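You operate a simulated robot arm through the tools that you are given. There is no shell and no other tool. Be economical: measure what you need, move in short steps, check, and stop when the job is done.

Carry out the task below with a simulated two-armed robot. There is one attempt and no reset: what you move stays moved.

JOB
Gauge the red-capped strip's thickness and sort it into its tray.
Fine: on or inside the gauge's limits is pass, thicker is hold, thinner is scrap. Leave the lever up.

It is judged by the outcome, as a careful person would: the job done as asked, and still so three seconds after it is handed in. It fails if anything else is knocked over, pushed out of place, dropped, spilled or broken.

ROBOT AND FRAMES
Two 7-joint arms with two-finger parallel grippers on one trunk, on a base that drives. Base frame: it is fixed to the floor where the robot stands at the start and does not move with it; the origin is under the middle of the robot, x ahead of it, y to its left, z up. Units: mm, degrees, N and s.
The left shoulder is at the start at [50, 165, 1230], the right one opposite. With the tool pointing down near the work surface each hand reaches from about 180 to 680 mm from the robot's upright axis, wherever it stands, measured 20 degrees to its own side. Places, roughly: bed of the thickness gauge [500, -300, 900]; thickness gauge lever [600, -400, 1000]. Payload 3.91 kg a hand.
The tool frame of a hand sits at the grasp point between the pads (the TCP): z along the fingers, y along the line on which they close. The tips reach 30 mm beyond it. The gripper opens to 110 mm. The fingers are 20 mm wide and 10 mm thick; the gripper's body (48 by 112 mm) begins 55 mm behind the TCP.
Orientation is that of the tool frame in the base frame, as a unit quaternion [w, x, y, z]. With the fingers straight down and closing along the base's y, the tool's x points along the base's -x, its y along +y and its z along -z.

CONTROLS
- The arms move only by the tool step_arm. It takes "left_targets", "right_targets" or both (then of equal length, played together; a hand with none holds still); each is a list of rows, each an object of numbers (a shift or turn left out is 0, a gripper value left out holds the last): "rx", "ry", "rz": the turn, a rotation vector about the base's x, y, z in degrees; "tx", "ty", "tz": the shift along the base's x, y, z in mm; "grip": the finger opening in mm, from 0 to 110. In form: [{"rx": .., "ry": .., "rz": .., "tx": .., "ty": .., "tz": .., "grip": ..}, ...]. A call has 1 to 20 rows; each row shifts and turns the commanded pose from where the row before left it. A row lasts 0.2 s, in which the tool goes at most 50 mm and 8.6 degrees; a call with a longer step from one row to the next is refused whole, and so is a gripper value outside its range. Where a pose cannot be reached the arm comes as near as it can. A force on the tool above 50 N (or 10 N above the force at the start of the call, whichever is more), or a blocked arm, ends the call early, and 0.2 s more pass. Each finger travels about 45 mm/s and halts on what it meets, pressing with about 22 N; the grip force reading is that of the motor and also rises with nothing between the fingers. The clock runs only during rows and for 0.2 s after the last one: add rows that do not move to give the fingers time. It gives the time, the measured TCP pose, the force on the tool (base axes), the opening and the grip force at its end, in the units of the frame above (readings bear some noise), with the torque about the TCP (base axes, N m) and any sound that the robot's microphone picked up.
- Cameras (640 x 400 px; columns grow to the right, rows downward): "scene" is now at [126.1, 19.3, 1403.1]; the picture's right is [0.13, -0.99, 0.00], its down [-0.47, -0.06, -0.88] and it looks along [0.87, 0.12, -0.48] (base axes); focal length 214 px, centre (320, 200). "left" rides on the left gripper at [72, -17, -103] in its tool frame; the picture's right is [0.23, 0.97, 0.00], its down [-0.76, 0.18, -0.62] and it looks along [-0.61, 0.14, 0.78] (tool axes); focal length 222 px, centre (320, 200). "right" rides on the right gripper at [73, 17, -103] in its tool frame; the picture's right is [-0.23, 0.97, 0.00], its down [-0.76, -0.18, -0.62] and it looks along [-0.61, -0.14, 0.78] (tool axes); focal length 222 px, centre (320, 200). There is no depth. A picture from a camera that has moved, and an enlarged one, comes with that camera's place and axes in the base frame and with its lens. The place of the scene camera against the robot may be out by one fixed shift of up to 12 mm in any direction.
- get_image(camera): a new picture of that camera. It takes no simulated time.
- move_column(by): slides the trunk up (or, below 0, down) by that many mm; the arms and the scene camera ride with it, the base frame stays. It gives what a move gives, with no picture.
- base_move(legs): drives the robot by 1 to 6 legs, each [ahead, left, turn to the left] in mm, mm and degrees, along the robot's own axes; the way and the turn of a leg run together, so that a leg with both is an arc; at most 1500 mm and 180 degrees a leg. The arms and the cameras ride along, it lands a little off, and it stops where it bumps. It gives what a move gives.
- head_to(pan, tilt): turns the head with the scene camera to pan (to the left, within 80 degrees either way) and tilt (down, from -29 to 69), counted from straight ahead of the robot. It gives what a move gives.
- zoom(camera, box): a new picture of the part [left, top, right, bottom] of that camera's present view, enlarged. It takes no simulated time.
- finish_job(): hands the job in; it is judged then, once.

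Work in short steps. Places have to be worked out from the pictures, the camera data and where the tool is seen: move nearer, look again, correct. Check each grasp and each placing, and mend what went wrong. You have 120 turns and 92 pictures in all, those below and enlarged ones among them. Open the grippers and draw the arms clear of the work before you hand the job in, unless the task says otherwise; then end with one line.

The tools are called after ">>>" by a JSON object that holds its "name" and its "arguments". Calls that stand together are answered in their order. step_arm: Moves the arms, as the interface text tells. Its arguments: {"type":"object","properties":{"left_targets":{"type":"array","items":{"type":"object","properties":{"rx":{"type":"number"},"ry":{"type":"number"},"rz":{"type":"number"},"tx":{"type":"number"},"ty":{"type":"number"},"tz":{"type":"number"},"grip":{"type":"number"}}}},"right_targets":{"type":"array","items":{"type":"object","properties":{"rx":{"type":"number"},"ry":{"type":"number"},"rz":{"type":"number"},"tx":{"type":"number"},"ty":{"type":"number"},"tz":{"type":"number"},"grip":{"type":"number"}}}}},"required":[]} The other tools are called the same way: move_column (by) slides the trunk up or down; base_move (legs) drives the base; head_to (pan, tilt) turns the head that bears the scene camera; get_image (camera) takes a picture; zoom (camera, box) takes an enlarged picture of a part of a camera's view; finish_job () hands the job in.

At the start:

```text
t: 0.0
left_eef_pos: [382.9, 163.7, 1312.0]
left_ee_rot: [0.0, 0.0, 1.0, 0.0]
left_force: [0.5, -0.5, 0.2]
left_torque: [0.0, 0.01, 0.0]
left_finger_gap: 109.9
left_grasp_force: 0.1
right_eef_pos: [365.9, -199.1, 1282.0]
right_ee_rot: [-0.001, 0.001, 1.0, 0.001]
right_force: [0.1, -0.3, 0.3]
right_torque: [-0.03, 0.01, -0.01]
right_finger_gap: 109.9
right_grasp_force: 0.1
trunk travel left (down, up): [-450.0, 53.0]
robot x, y, heading: [1.6, -1.1, 0.0]
head pan, tilt: [7.5, 28.4]
```

scene: 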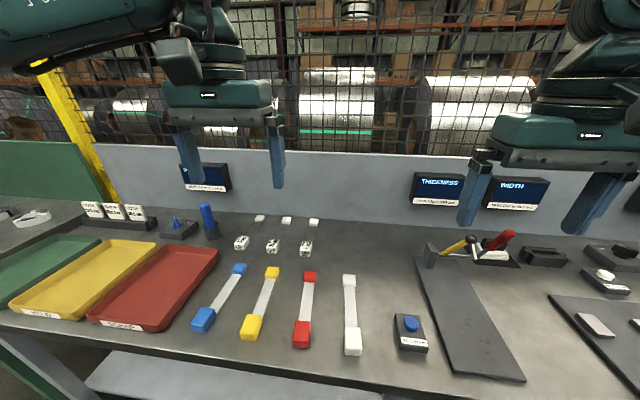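
right: 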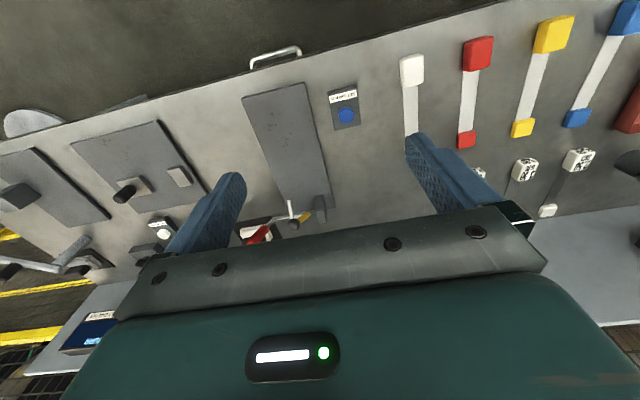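
left: 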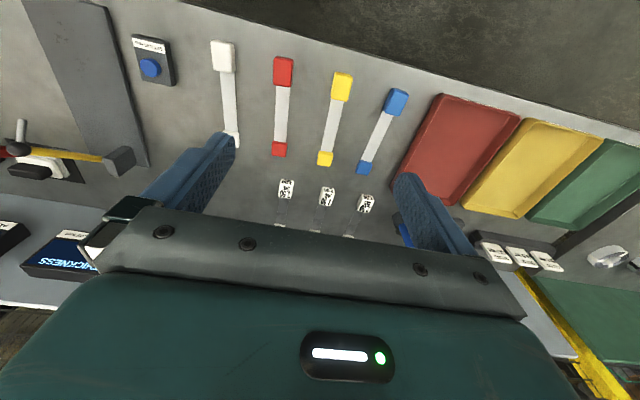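

The scene shows the strips, trays, gauge and displays. I'll zoom in on the displays, the labels and the gauge to understand it.

>>> {"name": "zoom", "arguments": {"camera": "scene", "box": [400, 150, 640, 300]}}

>>> {"name": "zoom", "arguments": {"camera": "scene", "box": [0, 180, 240, 330]}}

>>> {"name": "zoom", "arguments": {"camera": "scene", "box": [180, 200, 440, 362]}}

```text
2.67 times, centred on (520, 225) of scene
camera zoom: at [126.1, 19.3, 1403.1], right [0.13, -0.99, 0.0], down [-0.47, -0.06, -0.88], along [0.87, 0.12, -0.48], focal length 572 px, centre (-213, 133)
```

zoom: 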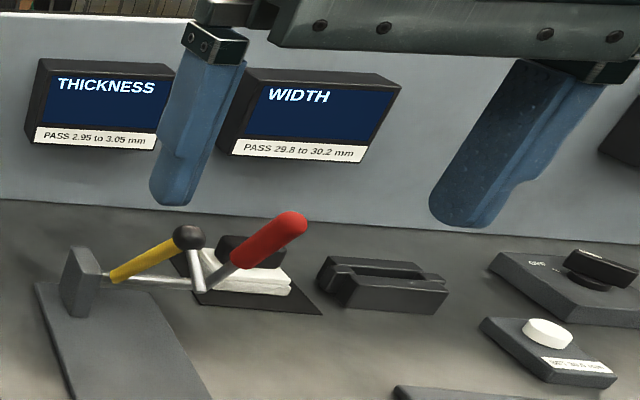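

```text
2.67 times, centred on (120, 255) of scene
camera zoom: at [126.1, 19.3, 1403.1], right [0.13, -0.99, 0.0], down [-0.47, -0.06, -0.88], along [0.87, 0.12, -0.48], focal length 572 px, centre (853, 53)
```

zoom: 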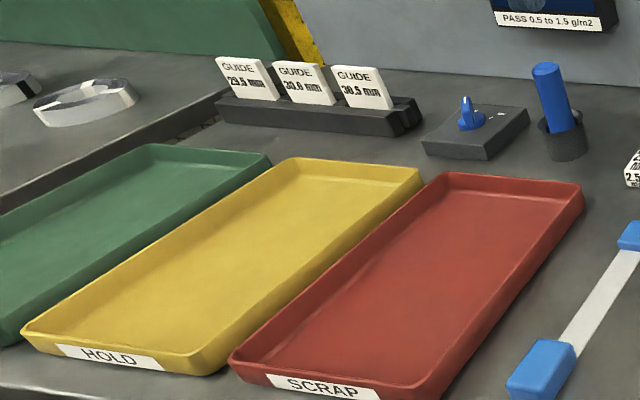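

```text
2.46 times, centred on (310, 281) of scene
camera zoom: at [126.1, 19.3, 1403.1], right [0.13, -0.99, 0.0], down [-0.47, -0.06, -0.88], along [0.87, 0.12, -0.48], focal length 528 px, centre (345, 1)
```

zoom: 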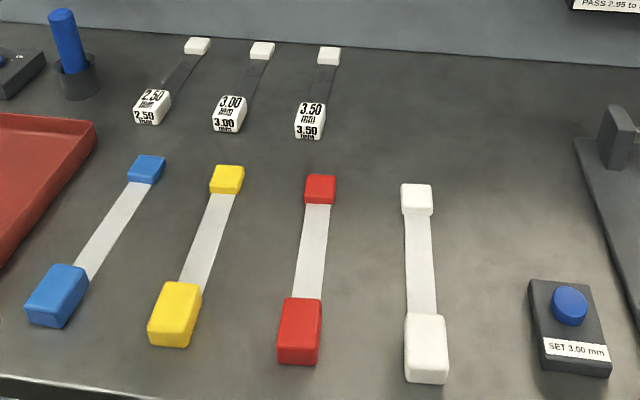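

I'll turn the head toward the gauge to see it and its neighbours better.

>>> {"name": "head_to", "arguments": {"pan": -40, "tilt": 42}}

>>> {"name": "get_image", "arguments": {"camera": "scene"}}

>>> {"name": "zoom", "arguments": {"camera": "scene", "box": [200, 60, 440, 210]}}

```text
t: 1.1
left_eef_pos: [382.7, 164.4, 1310.1]
left_ee_rot: [0.0, 0.0, 1.0, 0.0]
left_force: [-0.8, 0.1, 0.6]
left_torque: [0.03, -0.04, 0.0]
left_finger_gap: 110.0
left_grasp_force: 0.1
right_eef_pos: [367.5, -199.3, 1282.0]
right_ee_rot: [0.0, 0.0, 1.0, 0.001]
right_force: [-0.8, 0.7, 1.0]
right_torque: [0.01, -0.01, 0.02]
right_finger_gap: 110.2
right_grasp_force: 0.1
trunk travel left (down, up): [-450.0, 53.0]
robot x, y, heading: [-0.6, 2.0, 0.1]
head pan, tilt: [-40.0, 42.0]
```

```text
85 pictures are left
camera scene: at [99.9, -46.3, 1382.3], right [-0.64, -0.77, 0.0], down [-0.51, 0.43, -0.74], along [0.57, -0.48, -0.67], focal length 214 px, centre (320, 200)
```

scene: 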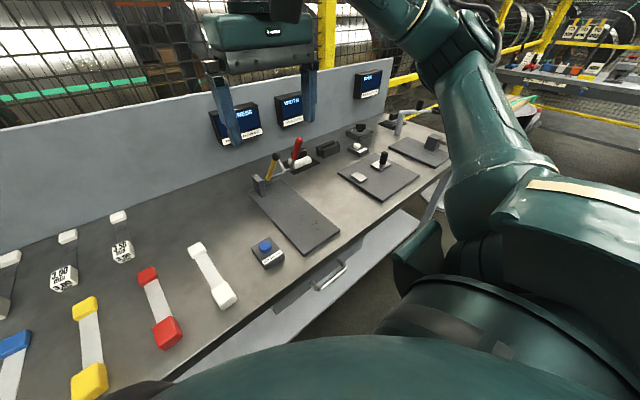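

```text
2.67 times, centred on (320, 135) of scene
camera zoom: at [99.9, -46.3, 1382.3], right [-0.64, -0.77, 0.0], down [-0.51, 0.43, -0.74], along [0.57, -0.48, -0.67], focal length 572 px, centre (320, 373)
```

zoom: 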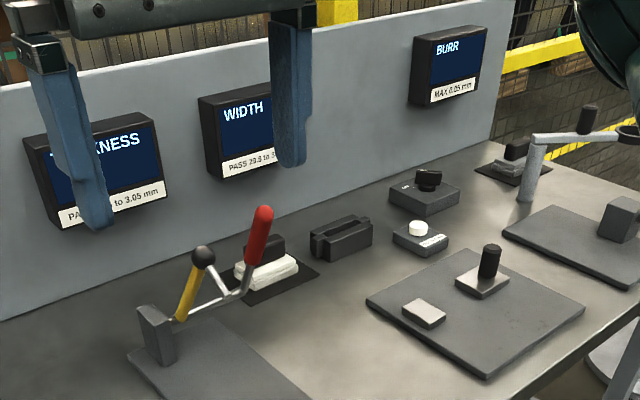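

The thickness gauge has a bed, a lever (red handle), and a "SET 3.00 mm" button, so the zero must likely be checked with the 3.00 master. I'll move the right hand over for a closer look.

>>> {"name": "step_arm", "arguments": {"right_targets": [{"tx": 30, "ty": -25, "tz": -20}, {"tx": 30, "ty": -25, "tz": -20}, {"tx": 30, "ty": -25, "tz": -20}, {"tx": 30, "ty": -25, "tz": -20}, {"tx": 0}]}}

>>> {"name": "get_image", "arguments": {"camera": "right"}}

>>> {"name": "get_image", "arguments": {"camera": "scene"}}

```text
t: 2.4
left_eef_pos: [383.4, 165.7, 1311.1]
left_ee_rot: [0.0, 0.0, 1.0, 0.001]
left_force: [0.0, 0.5, 0.8]
left_torque: [-0.01, -0.02, 0.02]
left_finger_gap: 109.8
left_grasp_force: 0.1
right_eef_pos: [484.0, -301.2, 1202.6]
right_ee_rot: [0.0, 0.0, 1.0, 0.001]
right_force: [-1.2, 0.2, -0.9]
right_torque: [0.0, 0.01, 0.02]
right_finger_gap: 109.8
right_grasp_force: 0.0
trunk travel left (down, up): [-450.0, 53.0]
robot x, y, heading: [-2.0, -1.1, -0.1]
head pan, tilt: [-40.0, 42.0]
```

```text
83 pictures are left
camera right: at [410.7, -282.5, 1306.6], right [0.23, 0.97, 0.0], down [0.76, -0.18, 0.62], along [0.61, -0.14, -0.78], focal length 222 px, centre (320, 200)
```

right: 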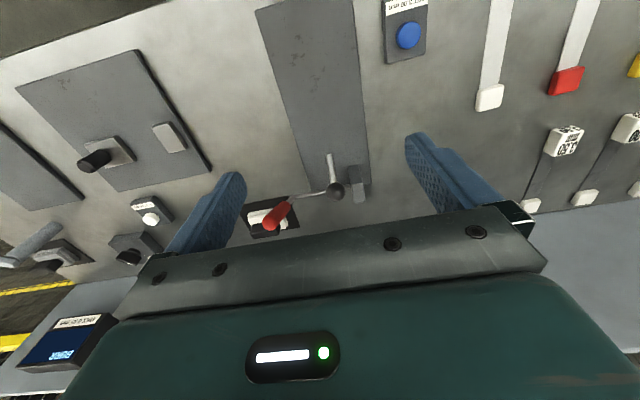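

```text
82 pictures are left
camera scene: at [99.5, -46.1, 1382.3], right [-0.64, -0.77, 0.0], down [-0.51, 0.43, -0.74], along [0.57, -0.48, -0.67], focal length 214 px, centre (320, 200)
```

scene: 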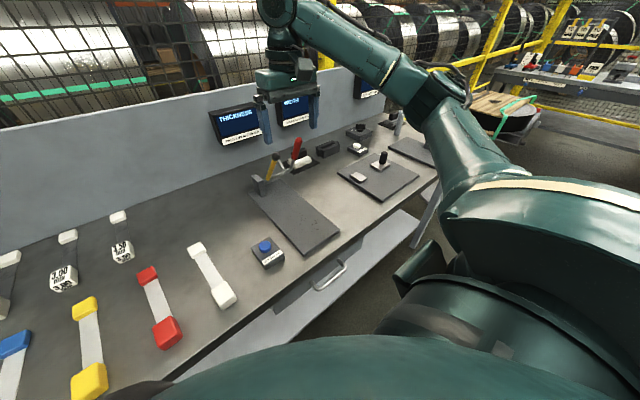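

>>> {"name": "zoom", "arguments": {"camera": "right", "box": [230, 100, 430, 250]}}

>>> {"name": "zoom", "arguments": {"camera": "scene", "box": [200, 90, 360, 200]}}

```text
2.67 times, centred on (330, 175) of right
camera zoom: at [410.7, -282.5, 1306.6], right [0.23, 0.97, 0.0], down [0.76, -0.18, 0.62], along [0.61, -0.14, -0.78], focal length 592 px, centre (293, 267)
```

zoom: 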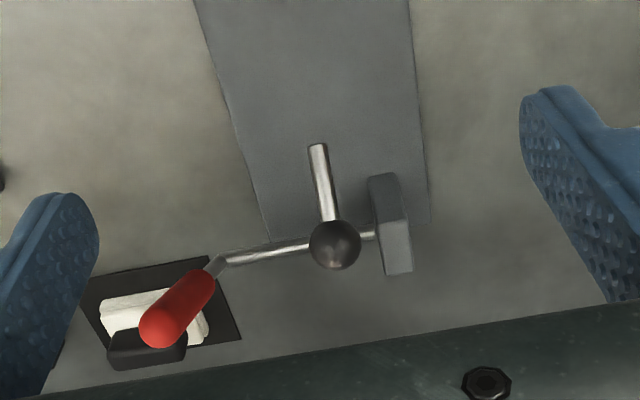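

```text
3.64 times, centred on (280, 145) of scene
camera zoom: at [99.5, -46.1, 1382.3], right [-0.64, -0.77, 0.0], down [-0.51, 0.43, -0.74], along [0.57, -0.48, -0.67], focal length 780 px, centre (466, 400)
```

zoom: 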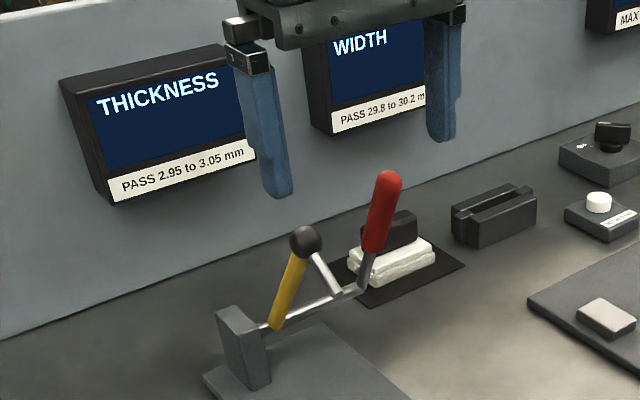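

The lever's pressing arm (yellow with ball) and red handle are both raised; the shaft sits around (665, y, 960) and the contact lands around x≈537, y≈-292. I'll look closely at the bed for dirt and at the strip.

>>> {"name": "zoom", "arguments": {"camera": "right", "box": [240, 0, 440, 125]}}

>>> {"name": "zoom", "arguments": {"camera": "scene", "box": [120, 170, 360, 320]}}

>>> {"name": "zoom", "arguments": {"camera": "left", "box": [190, 20, 430, 240]}}

```text
3.20 times, centred on (340, 62) of right
camera zoom: at [410.7, -282.5, 1306.6], right [0.23, 0.97, 0.0], down [0.76, -0.18, 0.62], along [0.61, -0.14, -0.78], focal length 711 px, centre (256, 640)
```

zoom: 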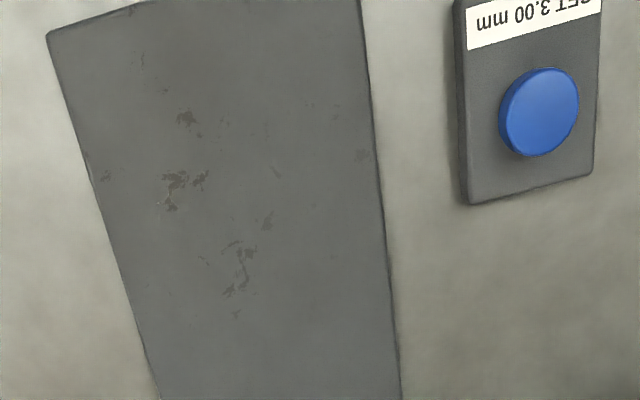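

```text
2.67 times, centred on (240, 245) of scene
camera zoom: at [99.5, -46.1, 1382.3], right [-0.64, -0.77, 0.0], down [-0.51, 0.43, -0.74], along [0.57, -0.48, -0.67], focal length 572 px, centre (533, 80)
```

zoom: 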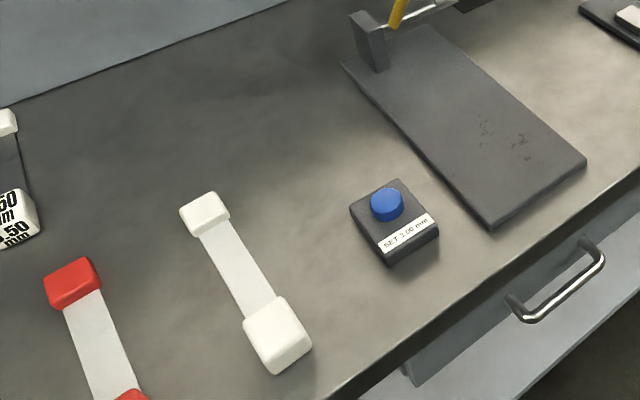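

```text
1.82 times, centred on (310, 130) of left
camera zoom: at [309.8, 148.4, 1414.3], right [-0.23, 0.97, 0.0], down [0.76, 0.18, 0.62], along [0.61, 0.14, -0.78], focal length 404 px, centre (338, 327)
```

zoom: 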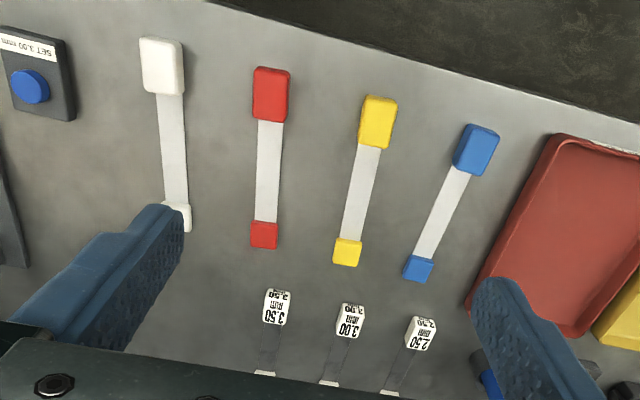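

The bed shows dark grime marks only on this gauge, and a wiping block sits next to it; I'd clean, verify with the 3.00 master, then measure. First I look down to see how much room the base has to the bench.

>>> {"name": "head_to", "arguments": {"pan": 0, "tilt": 69}}

>>> {"name": "get_image", "arguments": {"camera": "scene"}}

```text
t: 3.4
left_eef_pos: [382.0, 165.5, 1311.5]
left_ee_rot: [-0.001, 0.0, 1.0, -0.001]
left_force: [0.0, 0.0, -0.1]
left_torque: [0.01, -0.02, -0.01]
left_finger_gap: 110.0
left_grasp_force: 0.2
right_eef_pos: [483.8, -299.7, 1204.1]
right_ee_rot: [-0.001, 0.001, 1.0, 0.0]
right_force: [-0.9, -0.8, -0.3]
right_torque: [0.0, -0.01, 0.0]
right_finger_gap: 109.7
right_grasp_force: 0.0
trunk travel left (down, up): [-450.0, 53.0]
robot x, y, heading: [0.4, -1.9, 0.2]
head pan, tilt: [0.0, 68.8]
```

```text
76 pictures are left
camera scene: at [91.8, 7.3, 1349.1], right [0.0, -1.0, 0.0], down [-0.93, 0.0, -0.36], along [0.36, 0.0, -0.93], focal length 214 px, centre (320, 200)
```

scene: 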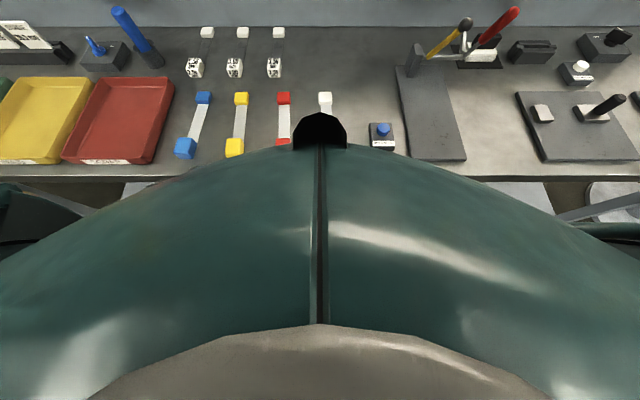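

Chest clears the bench top; I drive right 300 mm first, then ahead a little, cautiously.

>>> {"name": "base_move", "arguments": {"legs": [[0, -300, 0], [60, 0, 0]]}}

```text
t: 6.0
left_eef_pos: [441.2, -132.3, 1311.6]
left_ee_rot: [0.0, -0.001, 1.0, 0.0]
left_force: [-0.5, 0.2, -0.1]
left_torque: [0.01, 0.02, 0.0]
left_finger_gap: 109.8
left_grasp_force: 0.0
right_eef_pos: [544.8, -596.3, 1203.3]
right_ee_rot: [-0.001, -0.001, 1.0, 0.001]
right_force: [0.4, 0.3, -0.4]
right_torque: [-0.03, 0.0, -0.01]
right_finger_gap: 109.9
right_grasp_force: 0.0
trunk travel left (down, up): [-450.0, 53.0]
robot x, y, heading: [57.9, -295.6, 0.2]
head pan, tilt: [0.0, 68.8]
```

Drove fine. Ahead another 60 mm, and aim the head at the wiper/gauge.

>>> {"name": "base_move", "arguments": {"legs": [[60, 0, 0]]}}

>>> {"name": "head_to", "arguments": {"pan": -10, "tilt": 45}}

>>> {"name": "get_image", "arguments": {"camera": "scene"}}

>>> {"name": "get_image", "arguments": {"camera": "right"}}

```text
t: 7.0
left_eef_pos: [503.8, -131.3, 1311.4]
left_ee_rot: [0.0, -0.001, 1.0, 0.0]
left_force: [0.4, 0.3, -0.4]
left_torque: [-0.02, 0.0, 0.0]
left_finger_gap: 110.1
left_grasp_force: 0.0
right_eef_pos: [604.6, -596.6, 1201.8]
right_ee_rot: [-0.002, 0.0, 1.0, 0.001]
right_force: [1.1, -1.0, -0.2]
right_torque: [0.02, 0.02, 0.01]
right_finger_gap: 110.0
right_grasp_force: 0.2
trunk travel left (down, up): [-450.0, 53.0]
robot x, y, heading: [119.0, -293.6, -0.1]
head pan, tilt: [0.0, 68.8]
```

```text
t: 7.9
left_eef_pos: [502.0, -132.4, 1312.0]
left_ee_rot: [0.0, -0.001, 1.0, 0.0]
left_force: [-0.6, 0.4, 0.9]
left_torque: [-0.02, -0.02, 0.01]
left_finger_gap: 109.9
left_grasp_force: 0.1
right_eef_pos: [603.3, -596.1, 1203.0]
right_ee_rot: [-0.002, 0.0, 1.0, 0.001]
right_force: [-0.2, 0.0, 0.7]
right_torque: [-0.03, 0.0, 0.01]
right_finger_gap: 110.0
right_grasp_force: 0.1
trunk travel left (down, up): [-450.0, 53.0]
robot x, y, heading: [116.3, -296.9, 0.1]
head pan, tilt: [-10.0, 45.0]
```

```text
75 pictures are left
camera scene: at [234.7, -303.9, 1377.9], right [-0.17, -0.99, 0.0], down [-0.7, 0.12, -0.71], along [0.7, -0.12, -0.71], focal length 214 px, centre (320, 200)
```

scene: 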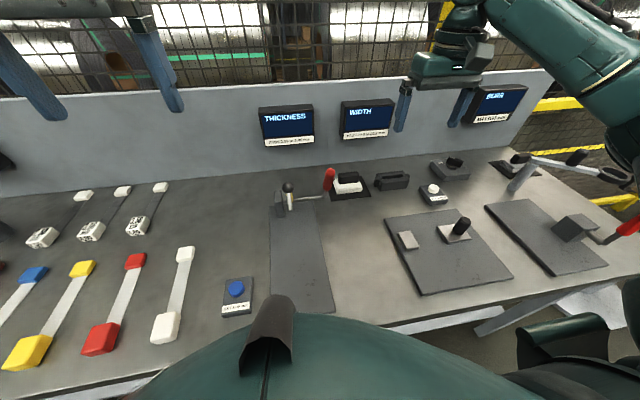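

```text
74 pictures are left
camera right: at [530.1, -579.1, 1306.6], right [0.23, 0.97, 0.0], down [0.76, -0.18, 0.62], along [0.61, -0.14, -0.78], focal length 222 px, centre (320, 200)
```

right: 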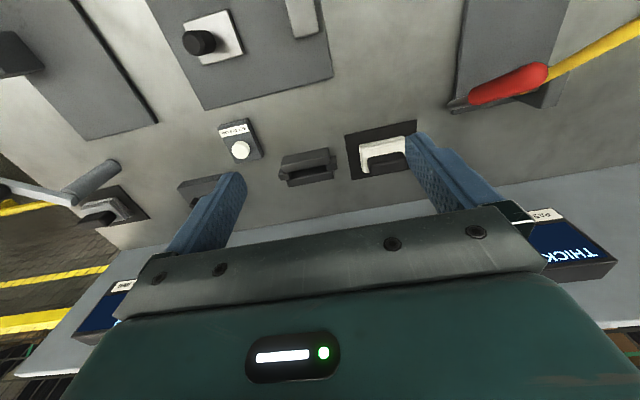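

>>> {"name": "zoom", "arguments": {"camera": "scene", "box": [240, 90, 420, 210]}}

>>> {"name": "zoom", "arguments": {"camera": "right", "box": [330, 40, 640, 220]}}

```text
3.33 times, centred on (330, 150) of scene
camera zoom: at [234.7, -303.9, 1377.9], right [-0.17, -0.99, 0.0], down [-0.7, 0.12, -0.71], along [0.7, -0.12, -0.71], focal length 715 px, centre (287, 367)
```

zoom: 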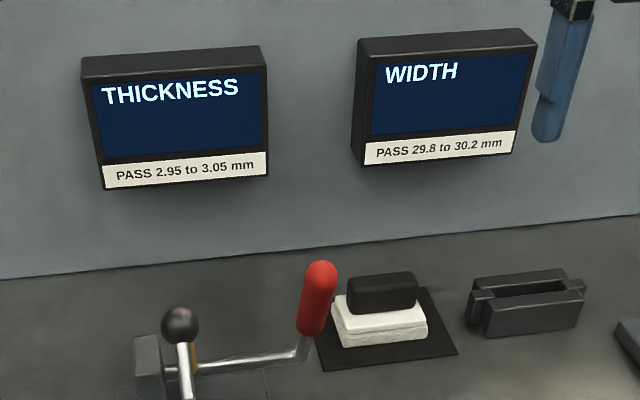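

```text
2.06 times, centred on (485, 130) of right
camera zoom: at [530.1, -579.1, 1306.6], right [0.23, 0.97, 0.0], down [0.76, -0.18, 0.62], along [0.61, -0.14, -0.78], focal length 459 px, centre (-21, 344)
```

zoom: 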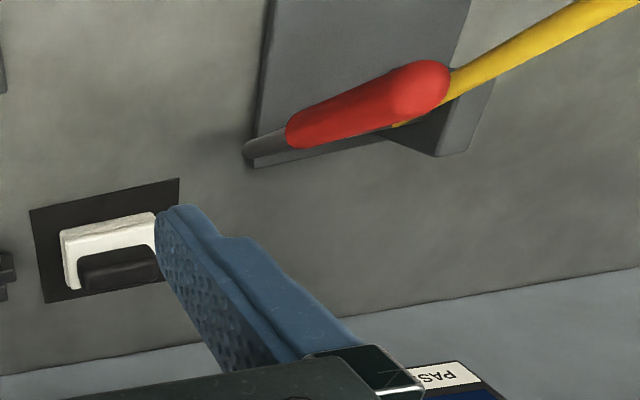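

The wiper (white felt with black handle) is at about (770,-494), slightly out of comfortable reach. I'll advance 30 mm more, while turning the right hand 90° so that it closes along x.

>>> {"name": "base_move", "arguments": {"legs": [[30, 0, 0]]}}

>>> {"name": "step_arm", "arguments": {"right_targets": [{"rz": 8.5, "tx": 10, "ty": 12}, {"rz": 8.5, "tx": 10, "ty": 12}, {"rz": 8.5, "tx": 10, "ty": 10}, {"rz": 8.5, "tx": 10, "ty": 10}, {"rz": 8.5, "tx": 10, "ty": 10}, {"rz": 8.5, "tx": 10, "ty": 10}, {"rz": 8.5, "tx": 10, "ty": 10}, {"rz": 8.5, "tx": 10, "ty": 10}, {"rz": 8.5, "tx": 10, "ty": 10}, {"rz": 8.5, "tx": 10, "ty": 8}, {"rz": 5, "tx": 5}, {}]}}

>>> {"name": "get_image", "arguments": {"camera": "right"}}

>>> {"name": "get_image", "arguments": {"camera": "scene"}}

```text
t: 8.6
left_eef_pos: [503.1, -131.7, 1312.7]
left_ee_rot: [0.0, -0.001, 1.0, 0.0]
left_force: [-0.3, 0.4, 0.1]
left_torque: [0.03, 0.02, 0.0]
left_finger_gap: 110.1
left_grasp_force: 0.0
right_eef_pos: [606.0, -596.9, 1203.6]
right_ee_rot: [0.0, -0.001, 1.0, 0.001]
right_force: [-0.1, 0.6, -0.4]
right_torque: [-0.03, -0.02, 0.0]
right_finger_gap: 110.1
right_grasp_force: 0.0
trunk travel left (down, up): [-450.0, 53.0]
robot x, y, heading: [121.4, -297.8, 0.2]
head pan, tilt: [-10.0, 45.0]
stopped in leg 1: the robot was blocked; the commanded pose is now the measured one
```

```text
t: 11.2
left_eef_pos: [502.6, -132.2, 1311.0]
left_ee_rot: [0.0, 0.0, 1.0, 0.001]
left_force: [-0.7, 0.0, -0.4]
left_torque: [-0.01, 0.0, 0.01]
left_finger_gap: 110.1
left_grasp_force: 0.0
right_eef_pos: [709.9, -493.8, 1204.1]
right_ee_rot: [0.001, 0.708, -0.707, -0.001]
right_force: [0.3, 0.5, -0.3]
right_torque: [-0.02, 0.03, 0.0]
right_finger_gap: 110.2
right_grasp_force: 0.0
trunk travel left (down, up): [-450.0, 53.0]
robot x, y, heading: [124.4, -296.3, 0.1]
head pan, tilt: [-10.0, 45.0]
```

```text
71 pictures are left
camera right: at [693.2, -565.9, 1306.8], right [-0.97, 0.22, 0.0], down [0.18, 0.76, 0.62], along [0.14, 0.61, -0.78], focal length 222 px, centre (320, 200)
```

right: 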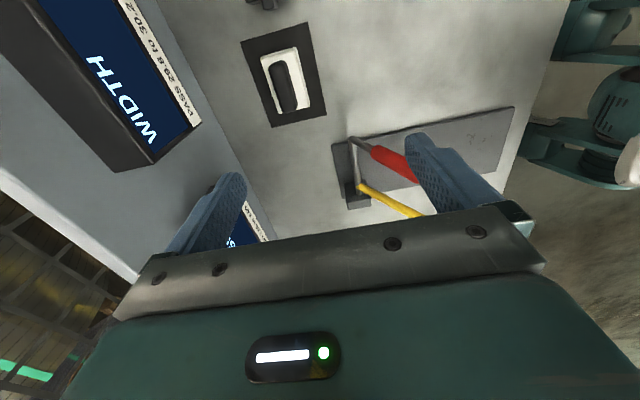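

```text
70 pictures are left
camera scene: at [236.5, -303.9, 1377.9], right [-0.17, -0.99, 0.0], down [-0.7, 0.12, -0.71], along [0.7, -0.12, -0.71], focal length 214 px, centre (320, 200)
```

scene: 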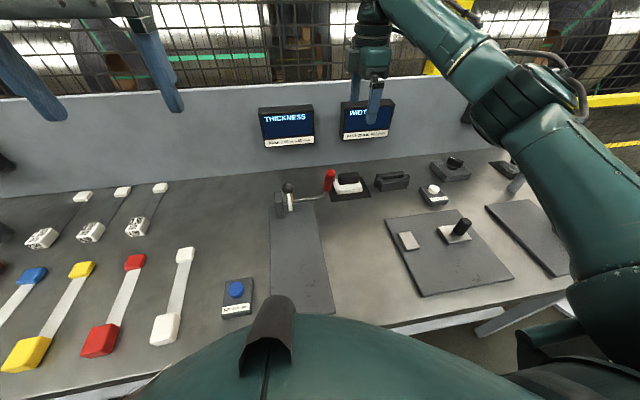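

Base is blocked at x≈124, fine. The wiper handle is at about (761,-497), long along y, top ~z 935. I move above it and descend to z≈990 for a check.

>>> {"name": "step_arm", "arguments": {"right_targets": [{"tx": 25, "ty": -2, "tz": -40, "grip": 70}, {"tx": 26, "ty": -1, "tz": -40}, {"tz": -45}, {"tz": -45}, {"tz": -40}, {}]}}

>>> {"name": "get_image", "arguments": {"camera": "right"}}

>>> {"name": "zoom", "arguments": {"camera": "scene", "box": [270, 100, 450, 220]}}

```text
t: 12.6
left_eef_pos: [503.2, -132.0, 1312.1]
left_ee_rot: [0.0, -0.001, 1.0, 0.001]
left_force: [-0.1, 0.2, 0.0]
left_torque: [0.03, 0.0, -0.01]
left_finger_gap: 109.8
left_grasp_force: 0.1
right_eef_pos: [759.2, -499.9, 994.7]
right_ee_rot: [0.001, 0.708, -0.706, -0.001]
right_force: [0.4, -0.3, 0.3]
right_torque: [0.0, -0.02, -0.01]
right_finger_gap: 70.0
right_grasp_force: 0.0
trunk travel left (down, up): [-450.0, 53.0]
robot x, y, heading: [120.2, -296.4, 0.1]
head pan, tilt: [-10.0, 45.0]
```

```text
69 pictures are left
camera right: at [741.0, -571.2, 1098.1], right [-0.97, 0.23, 0.0], down [0.18, 0.76, 0.62], along [0.14, 0.61, -0.78], focal length 222 px, centre (320, 200)
```

right: 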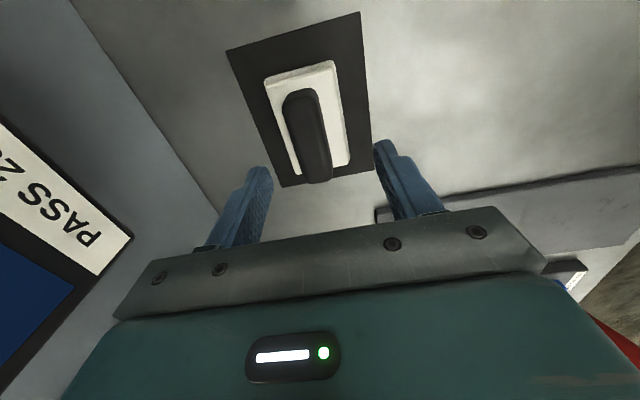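

```text
3.33 times, centred on (360, 160) of scene
camera zoom: at [236.3, -303.8, 1378.0], right [-0.17, -0.99, 0.0], down [-0.7, 0.12, -0.71], along [0.7, -0.12, -0.71], focal length 715 px, centre (187, 333)
```

zoom: 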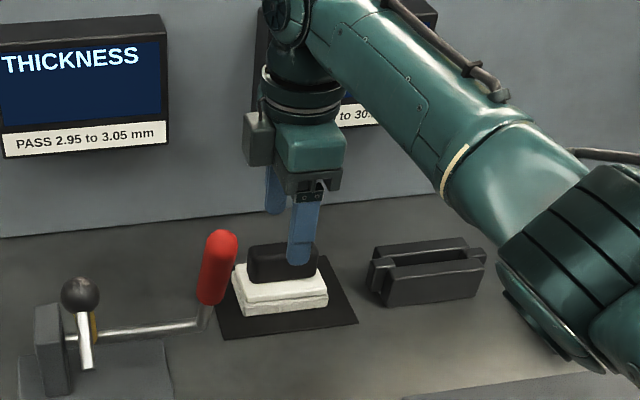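

Fingers straddle the handle. I descend 45 mm and close on it.

>>> {"name": "step_arm", "arguments": {"right_targets": [{"tx": 3, "ty": -3, "tz": -25}, {"tz": -20}, {"grip": 0}, {}, {}, {}, {}, {}]}}

>>> {"name": "get_image", "arguments": {"camera": "right"}}

```text
t: 14.4
left_eef_pos: [503.1, -131.6, 1310.7]
left_ee_rot: [0.0, -0.001, 1.0, 0.0]
left_force: [-0.1, 1.2, -0.5]
left_torque: [-0.02, 0.03, -0.02]
left_finger_gap: 109.9
left_grasp_force: 0.0
right_eef_pos: [761.3, -501.2, 949.2]
right_ee_rot: [0.001, 0.708, -0.707, 0.0]
right_force: [0.3, -0.2, -0.3]
right_torque: [-0.02, 0.01, 0.03]
right_finger_gap: 25.6
right_grasp_force: 22.0
trunk travel left (down, up): [-450.0, 53.0]
robot x, y, heading: [119.9, -296.2, -0.2]
head pan, tilt: [-10.0, 45.0]
```

```text
67 pictures are left
camera right: at [744.7, -572.4, 1052.6], right [-0.97, 0.23, 0.0], down [0.18, 0.76, 0.62], along [0.14, 0.61, -0.78], focal length 222 px, centre (320, 200)
```

right: 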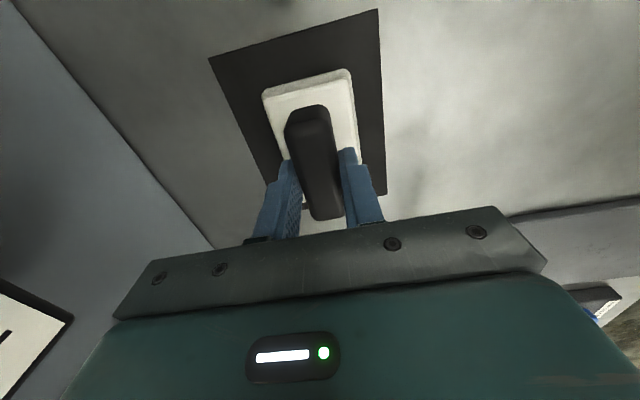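

Handle gripped (25.6 mm). I lift it clear above the lever, then carry it to the front of the bed while turning back so the pad lies along x.

>>> {"name": "step_arm", "arguments": {"right_targets": [{"tz": 40}, {"tz": 45}, {"tz": 45}, {"tz": 45}, {"tz": 40}, {"tx": -31, "ty": 18, "rz": -8.5}, {"tx": -31, "ty": 18, "rz": -8.5}, {"tx": -31, "ty": 18, "rz": -8.5}, {"tx": -31, "ty": 18, "rz": -8.5}, {"tx": -31, "ty": 18, "rz": -8.5}, {"tx": -31, "ty": 18, "rz": -8.5}, {"tx": -31, "ty": 18, "rz": -8.5}, {"tx": -31, "ty": 18, "rz": -8.5}, {"tx": -31, "ty": 18, "rz": -8.5}, {"tx": -31, "ty": 18, "rz": -8.5}, {"tx": -10, "ty": 10, "rz": -5}, {}]}}

>>> {"name": "get_image", "arguments": {"camera": "right"}}

>>> {"name": "get_image", "arguments": {"camera": "scene"}}

```text
t: 18.0
left_eef_pos: [503.3, -131.4, 1311.4]
left_ee_rot: [0.0, 0.0, 1.0, 0.0]
left_force: [-0.2, -0.5, -0.2]
left_torque: [-0.01, 0.01, 0.03]
left_finger_gap: 109.8
left_grasp_force: 0.1
right_eef_pos: [444.2, -309.9, 1163.3]
right_ee_rot: [0.001, 0.0, 1.0, 0.001]
right_force: [-1.0, 0.5, 1.1]
right_torque: [-0.01, 0.03, -0.01]
right_finger_gap: 0.0
right_grasp_force: 22.3
trunk travel left (down, up): [-450.0, 53.0]
robot x, y, heading: [120.5, -295.9, 0.2]
head pan, tilt: [-10.0, 45.0]
```

```text
66 pictures are left
camera right: at [371.0, -292.0, 1266.8], right [0.23, 0.97, 0.0], down [0.76, -0.18, 0.62], along [0.61, -0.14, -0.78], focal length 222 px, centre (320, 200)
```

right: 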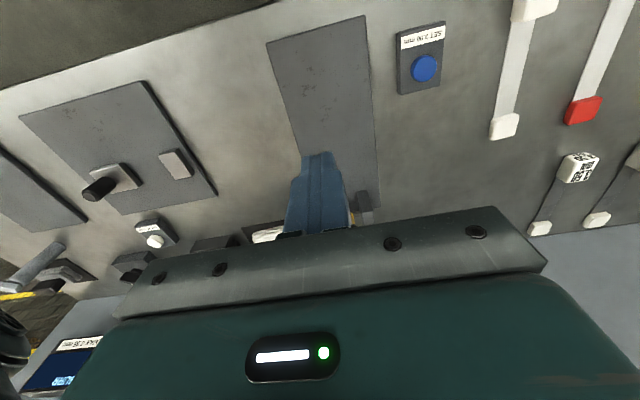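

```text
65 pictures are left
camera scene: at [236.6, -304.0, 1377.9], right [-0.17, -0.99, 0.0], down [-0.7, 0.12, -0.71], along [0.7, -0.12, -0.71], focal length 214 px, centre (320, 200)
```

scene: 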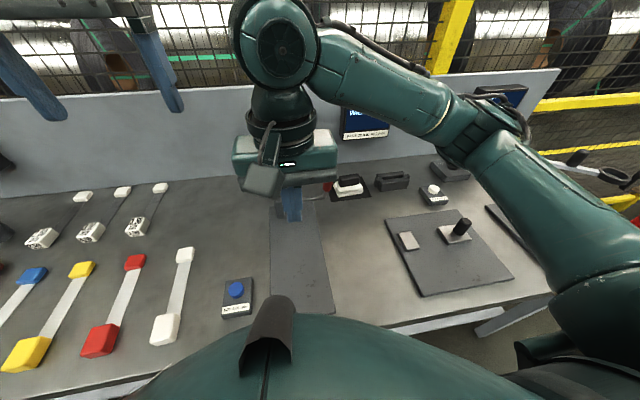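

The wiper slipped out on lifting and is still on its mat; the grip was too shallow. I return and go deeper.

>>> {"name": "step_arm", "arguments": {"right_targets": [{"tx": 10, "ty": -10, "rz": 5, "grip": 70}, {"tx": 31, "ty": -18, "rz": 8.5}, {"tx": 31, "ty": -18, "rz": 8.5}, {"tx": 31, "ty": -18, "rz": 8.5}, {"tx": 31, "ty": -18, "rz": 8.5}, {"tx": 31, "ty": -18, "rz": 8.5}, {"tx": 31, "ty": -18, "rz": 8.5}, {"tx": 31, "ty": -18, "rz": 8.5}, {"tx": 31, "ty": -18, "rz": 8.5}, {"tx": 31, "ty": -18, "rz": 8.5}, {"tx": 31, "ty": -18, "rz": 8.5}, {"tz": -40}, {"tz": -45}, {"tz": -45}, {"tz": -40}, {}]}}

>>> {"name": "get_image", "arguments": {"camera": "right"}}

>>> {"name": "zoom", "arguments": {"camera": "scene", "box": [310, 140, 430, 220]}}

```text
t: 21.4
left_eef_pos: [503.6, -131.9, 1311.2]
left_ee_rot: [0.0, -0.001, 1.0, 0.0]
left_force: [-0.5, 0.4, -0.4]
left_torque: [-0.02, -0.02, 0.0]
left_finger_gap: 109.9
left_grasp_force: 0.0
right_eef_pos: [764.5, -501.1, 993.4]
right_ee_rot: [0.002, 0.708, -0.706, -0.001]
right_force: [0.1, 0.5, 0.7]
right_torque: [-0.01, 0.01, -0.03]
right_finger_gap: 70.0
right_grasp_force: 0.0
trunk travel left (down, up): [-450.0, 53.0]
robot x, y, heading: [119.0, -299.3, -0.0]
head pan, tilt: [-10.0, 45.0]
```

```text
64 pictures are left
camera right: at [748.2, -572.5, 1096.3], right [-0.97, 0.23, 0.0], down [0.18, 0.76, 0.62], along [0.14, 0.61, -0.78], focal length 222 px, centre (320, 200)
```

right: 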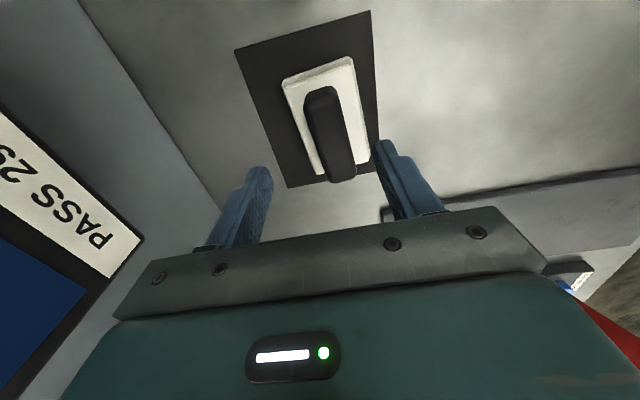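

```text
5.00 times, centred on (370, 180) of scene
camera zoom: at [236.4, -304.0, 1378.0], right [-0.17, -0.99, 0.0], down [-0.7, 0.12, -0.71], along [0.7, -0.12, -0.71], focal length 1072 px, centre (70, 300)
```

zoom: 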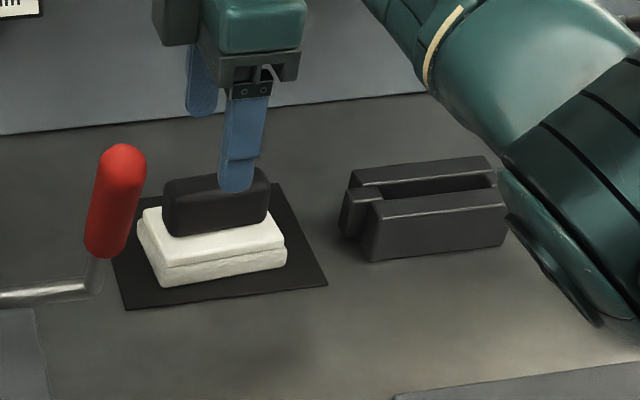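

The wiper shifted ~8 mm toward me; handle centre x≈753. I shift, descend deeper until ~z 932, and grip.

>>> {"name": "step_arm", "arguments": {"right_targets": [{"tx": -11, "ty": -2, "tz": -20}, {"tz": -20}, {"tz": -12}, {"tz": -10}, {"grip": 0}, {}, {}, {}, {}, {}, {"tz": 12}, {"tz": 12}, {}]}}

>>> {"name": "get_image", "arguments": {"camera": "right"}}

```text
t: 24.2
left_eef_pos: [504.1, -133.4, 1312.6]
left_ee_rot: [0.0, -0.001, 1.0, 0.0]
left_force: [0.0, 0.1, 0.2]
left_torque: [0.02, 0.02, -0.03]
left_finger_gap: 110.1
left_grasp_force: 0.0
right_eef_pos: [754.1, -501.9, 953.8]
right_ee_rot: [-0.001, -0.707, 0.707, 0.0]
right_force: [0.9, -0.7, -1.0]
right_torque: [-0.03, -0.02, -0.03]
right_finger_gap: 54.3
right_grasp_force: 21.9
trunk travel left (down, up): [-450.0, 53.0]
robot x, y, heading: [118.0, -299.5, 0.1]
head pan, tilt: [-10.0, 45.0]
```

```text
62 pictures are left
camera right: at [736.3, -574.0, 1057.9], right [-0.97, 0.23, 0.0], down [0.18, 0.76, 0.62], along [0.14, 0.61, -0.78], focal length 222 px, centre (320, 200)
```

right: 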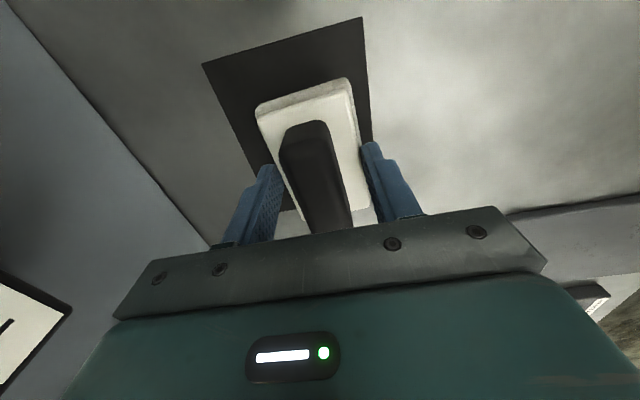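

The fingers closed on the 54 mm felt itself this time. I check whether it has lifted.

>>> {"name": "zoom", "arguments": {"camera": "scene", "box": [310, 140, 430, 220]}}

```text
5.00 times, centred on (370, 180) of scene
camera zoom: at [236.7, -304.0, 1377.9], right [-0.17, -0.99, 0.0], down [-0.7, 0.12, -0.71], along [0.7, -0.12, -0.71], focal length 1072 px, centre (70, 300)
```

zoom: 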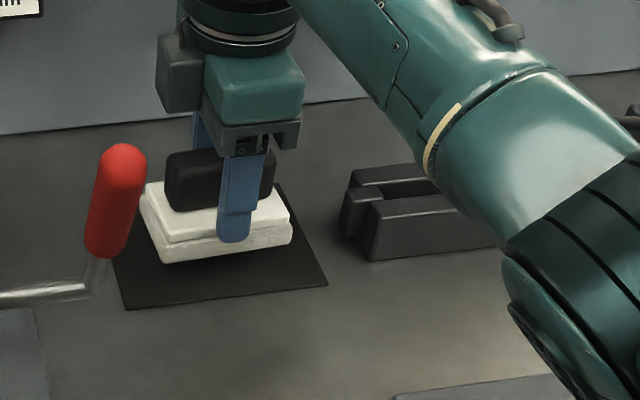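

It is lifted, held by the felt sides with good overlap. I carry it gently up and over to the bed front.

>>> {"name": "step_arm", "arguments": {"right_targets": [{"tz": 15}, {"tz": 25}, {"tz": 30}, {"tz": 30}, {"tz": 30}, {"tz": 30}, {"tz": 30}, {"tz": 20}, {}]}}

>>> {"name": "step_arm", "arguments": {"right_targets": [{"tx": -15, "ty": 8, "rz": -5}, {"tx": -25, "ty": 14, "rz": -7}, {"tx": -28, "ty": 17, "rz": -8}, {"tx": -28, "ty": 17, "rz": -8}, {"tx": -28, "ty": 17, "rz": -8}, {"tx": -28, "ty": 17, "rz": -8}, {"tx": -28, "ty": 17, "rz": -8}, {"tx": -28, "ty": 17, "rz": -8}, {"tx": -28, "ty": 17, "rz": -8}, {"tx": -28, "ty": 17, "rz": -8}, {"tx": -25, "ty": 17, "rz": -8}, {"tx": -20, "ty": 10, "rz": -6}, {"tx": -11, "ty": 5}, {}]}}

>>> {"name": "get_image", "arguments": {"camera": "right"}}

>>> {"name": "get_image", "arguments": {"camera": "scene"}}

```text
t: 26.2
left_eef_pos: [502.7, -132.0, 1311.7]
left_ee_rot: [0.0, -0.001, 1.0, 0.0]
left_force: [0.3, 0.0, 0.4]
left_torque: [0.02, -0.06, 0.0]
left_finger_gap: 110.0
left_grasp_force: 0.0
right_eef_pos: [752.5, -501.4, 1166.7]
right_ee_rot: [0.001, 0.708, -0.707, 0.0]
right_force: [0.5, 0.0, -1.4]
right_torque: [0.02, -0.01, -0.02]
right_finger_gap: 54.0
right_grasp_force: 21.8
trunk travel left (down, up): [-450.0, 53.0]
robot x, y, heading: [121.2, -296.8, -0.0]
head pan, tilt: [-10.0, 45.0]
```

```text
t: 29.2
left_eef_pos: [503.7, -132.8, 1312.2]
left_ee_rot: [0.0, -0.001, 1.0, 0.0]
left_force: [-0.2, -1.5, 0.3]
left_torque: [0.02, -0.05, -0.01]
left_finger_gap: 110.1
left_grasp_force: 0.0
right_eef_pos: [432.9, -311.8, 1166.3]
right_ee_rot: [0.0, 0.0, 1.0, 0.001]
right_force: [-0.3, 0.5, -1.2]
right_torque: [0.02, 0.01, -0.01]
right_finger_gap: 53.7
right_grasp_force: 21.9
trunk travel left (down, up): [-450.0, 53.0]
robot x, y, heading: [119.2, -295.8, 0.1]
head pan, tilt: [-10.0, 45.0]
```

```text
60 pictures are left
camera right: at [359.8, -294.3, 1268.7], right [0.23, 0.97, 0.0], down [0.76, -0.18, 0.62], along [0.61, -0.14, -0.78], focal length 222 px, centre (320, 200)
```

right: 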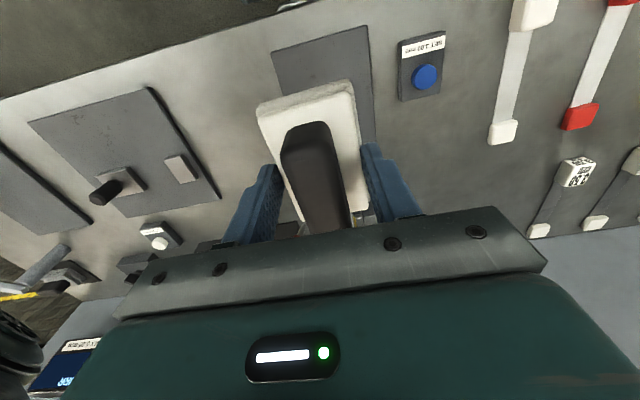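

```text
59 pictures are left
camera scene: at [236.7, -304.0, 1377.9], right [-0.17, -0.99, 0.0], down [-0.7, 0.12, -0.71], along [0.7, -0.12, -0.71], focal length 214 px, centre (320, 200)
```

scene: 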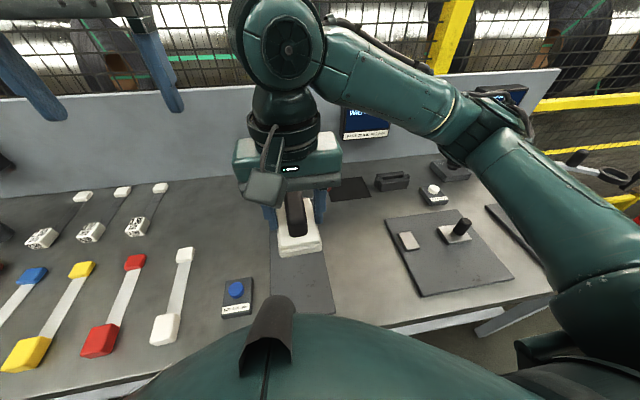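

Pad securely held. I move to the start of the wipe (y≈-340) and lower to near the bed.

>>> {"name": "step_arm", "arguments": {"right_targets": [{"ty": -15, "tz": -40}, {"ty": -15, "tz": -40}, {"tz": -40}, {"tz": -40}, {"tz": -30}, {"tz": -15}, {}]}}

>>> {"name": "zoom", "arguments": {"camera": "scene", "box": [210, 160, 390, 320]}}

```text
t: 30.8
left_eef_pos: [502.7, -133.0, 1311.7]
left_ee_rot: [0.001, -0.001, 1.0, 0.0]
left_force: [-0.2, 0.5, -0.3]
left_torque: [-0.02, 0.0, 0.0]
left_finger_gap: 110.0
left_grasp_force: 0.0
right_eef_pos: [433.1, -342.7, 960.5]
right_ee_rot: [0.0, 0.0, 1.0, 0.001]
right_force: [0.5, -0.1, -0.7]
right_torque: [0.01, -0.01, 0.01]
right_finger_gap: 53.2
right_grasp_force: 22.1
trunk travel left (down, up): [-450.0, 53.0]
robot x, y, heading: [119.8, -299.4, 0.2]
head pan, tilt: [-10.0, 45.0]
```

```text
2.50 times, centred on (300, 240) of scene
camera zoom: at [236.6, -303.9, 1377.9], right [-0.17, -0.99, 0.0], down [-0.7, 0.12, -0.71], along [0.7, -0.12, -0.71], focal length 536 px, centre (370, 100)
```

zoom: 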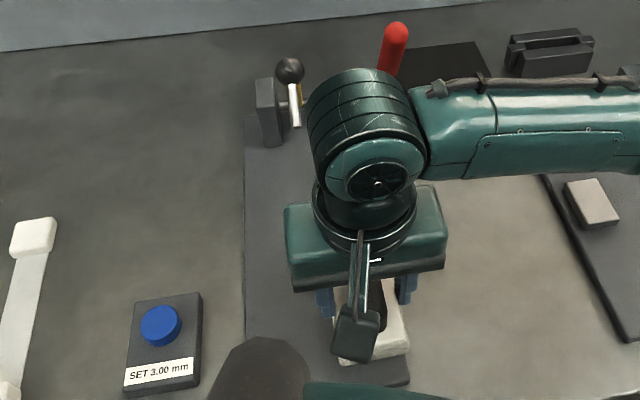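

Clear of the ball and lever. I lower in small steps until the pad touches the bed.

>>> {"name": "step_arm", "arguments": {"right_targets": [{"tz": -5}, {"tz": -4}, {"tz": -3}, {}]}}

```text
t: 31.8
left_eef_pos: [502.3, -131.7, 1311.0]
left_ee_rot: [0.0, -0.001, 1.0, 0.0]
left_force: [-0.9, -0.2, 0.4]
left_torque: [-0.01, -0.02, 0.0]
left_finger_gap: 110.2
left_grasp_force: 0.1
right_eef_pos: [432.1, -343.0, 948.8]
right_ee_rot: [0.0, 0.0, 1.0, 0.001]
right_force: [0.5, 0.0, -0.7]
right_torque: [-0.01, -0.01, 0.04]
right_finger_gap: 53.4
right_grasp_force: 21.9
trunk travel left (down, up): [-450.0, 53.0]
robot x, y, heading: [119.1, -295.3, 0.1]
head pan, tilt: [-10.0, 45.0]
```

>>> {"name": "step_arm", "arguments": {"right_targets": [{"tz": -3}, {"tz": -3}, {}]}}

```text
t: 32.6
left_eef_pos: [503.7, -132.5, 1312.3]
left_ee_rot: [0.0, -0.001, 1.0, 0.0]
left_force: [0.5, 0.1, 0.4]
left_torque: [-0.03, 0.01, 0.03]
left_finger_gap: 110.1
left_grasp_force: 0.0
right_eef_pos: [432.8, -341.5, 943.3]
right_ee_rot: [0.0, 0.0, 1.0, 0.001]
right_force: [0.0, -0.9, -0.7]
right_torque: [-0.01, -0.02, 0.02]
right_finger_gap: 53.3
right_grasp_force: 22.4
trunk travel left (down, up): [-450.0, 53.0]
robot x, y, heading: [121.5, -295.8, 0.0]
head pan, tilt: [-10.0, 45.0]
```

Still no contact; continuing down in small steps.

>>> {"name": "step_arm", "arguments": {"right_targets": [{"tz": -3}, {"tz": -3}, {}]}}

>>> {"name": "step_arm", "arguments": {"right_targets": [{"tz": -3}, {}]}}

>>> {"name": "step_arm", "arguments": {"right_targets": [{"tz": -3}, {}]}}

```text
t: 33.4
left_eef_pos: [500.8, -132.7, 1313.6]
left_ee_rot: [0.001, 0.0, 1.0, 0.0]
left_force: [0.5, 0.4, 0.5]
left_torque: [0.05, 0.01, -0.05]
left_finger_gap: 110.0
left_grasp_force: 0.1
right_eef_pos: [433.5, -342.3, 938.5]
right_ee_rot: [0.004, -0.002, 1.0, 0.002]
right_force: [-1.8, -2.9, 28.4]
right_torque: [-0.4, 0.34, 0.26]
right_finger_gap: 53.5
right_grasp_force: 21.8
trunk travel left (down, up): [-450.0, 53.0]
robot x, y, heading: [121.6, -296.0, 0.0]
head pan, tilt: [-10.0, 45.0]
```

```text
t: 34.0
left_eef_pos: [500.2, -131.5, 1313.4]
left_ee_rot: [0.002, -0.002, 1.0, 0.001]
left_force: [0.2, -0.8, -0.1]
left_torque: [-0.01, 0.0, -0.01]
left_finger_gap: 109.7
left_grasp_force: 0.1
right_eef_pos: [432.9, -342.5, 937.6]
right_ee_rot: [0.004, -0.001, 1.0, 0.002]
right_force: [-2.4, -4.7, 49.5]
right_torque: [-0.53, 0.13, 0.2]
right_finger_gap: 53.3
right_grasp_force: 21.6
trunk travel left (down, up): [-450.0, 53.0]
robot x, y, heading: [120.8, -295.6, -0.0]
head pan, tilt: [-10.0, 45.0]
```

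```text
t: 34.4
left_eef_pos: [501.2, -132.9, 1311.6]
left_ee_rot: [0.002, -0.001, 1.0, 0.0]
left_force: [0.4, 0.0, -0.3]
left_torque: [0.0, 0.03, -0.01]
left_finger_gap: 110.1
left_grasp_force: 0.1
right_eef_pos: [433.8, -340.8, 938.4]
right_ee_rot: [0.003, -0.002, 1.0, 0.005]
right_force: [-10.4, -4.1, 25.4]
right_torque: [-0.98, 0.5, -0.41]
right_finger_gap: 53.4
right_grasp_force: 22.5
trunk travel left (down, up): [-450.0, 53.0]
robot x, y, heading: [117.6, -297.9, -0.0]
head pan, tilt: [-10.0, 45.0]
stopped in row 1 (right hand): the force on the tool passed its limit (the readings are from after the stop); the commanded pose is now the measured one
```

Contact at TCP z≈940. I back off slightly and do the wipe strokes along x, stepping across y.

>>> {"name": "step_arm", "arguments": {"right_targets": [{"tz": 0.8}, {"tx": 20}, {"tx": 20}, {"tx": 18}, {"ty": 18}, {"tx": -20}, {"tx": -20}, {"tx": -18}, {"ty": 18}, {"tx": 20}, {"tx": 20}, {"tx": 18}, {}]}}

```text
t: 37.2
left_eef_pos: [500.6, -131.7, 1311.3]
left_ee_rot: [0.002, -0.001, 1.0, 0.0]
left_force: [-0.6, -0.2, 0.0]
left_torque: [-0.02, -0.06, 0.02]
left_finger_gap: 110.1
left_grasp_force: 0.1
right_eef_pos: [490.4, -307.1, 938.0]
right_ee_rot: [0.004, -0.001, 1.0, 0.004]
right_force: [-12.1, 2.9, 14.7]
right_torque: [-0.31, 0.66, -0.32]
right_finger_gap: 53.1
right_grasp_force: 22.0
trunk travel left (down, up): [-450.0, 53.0]
robot x, y, heading: [122.0, -297.9, -0.1]
head pan, tilt: [-10.0, 45.0]
```

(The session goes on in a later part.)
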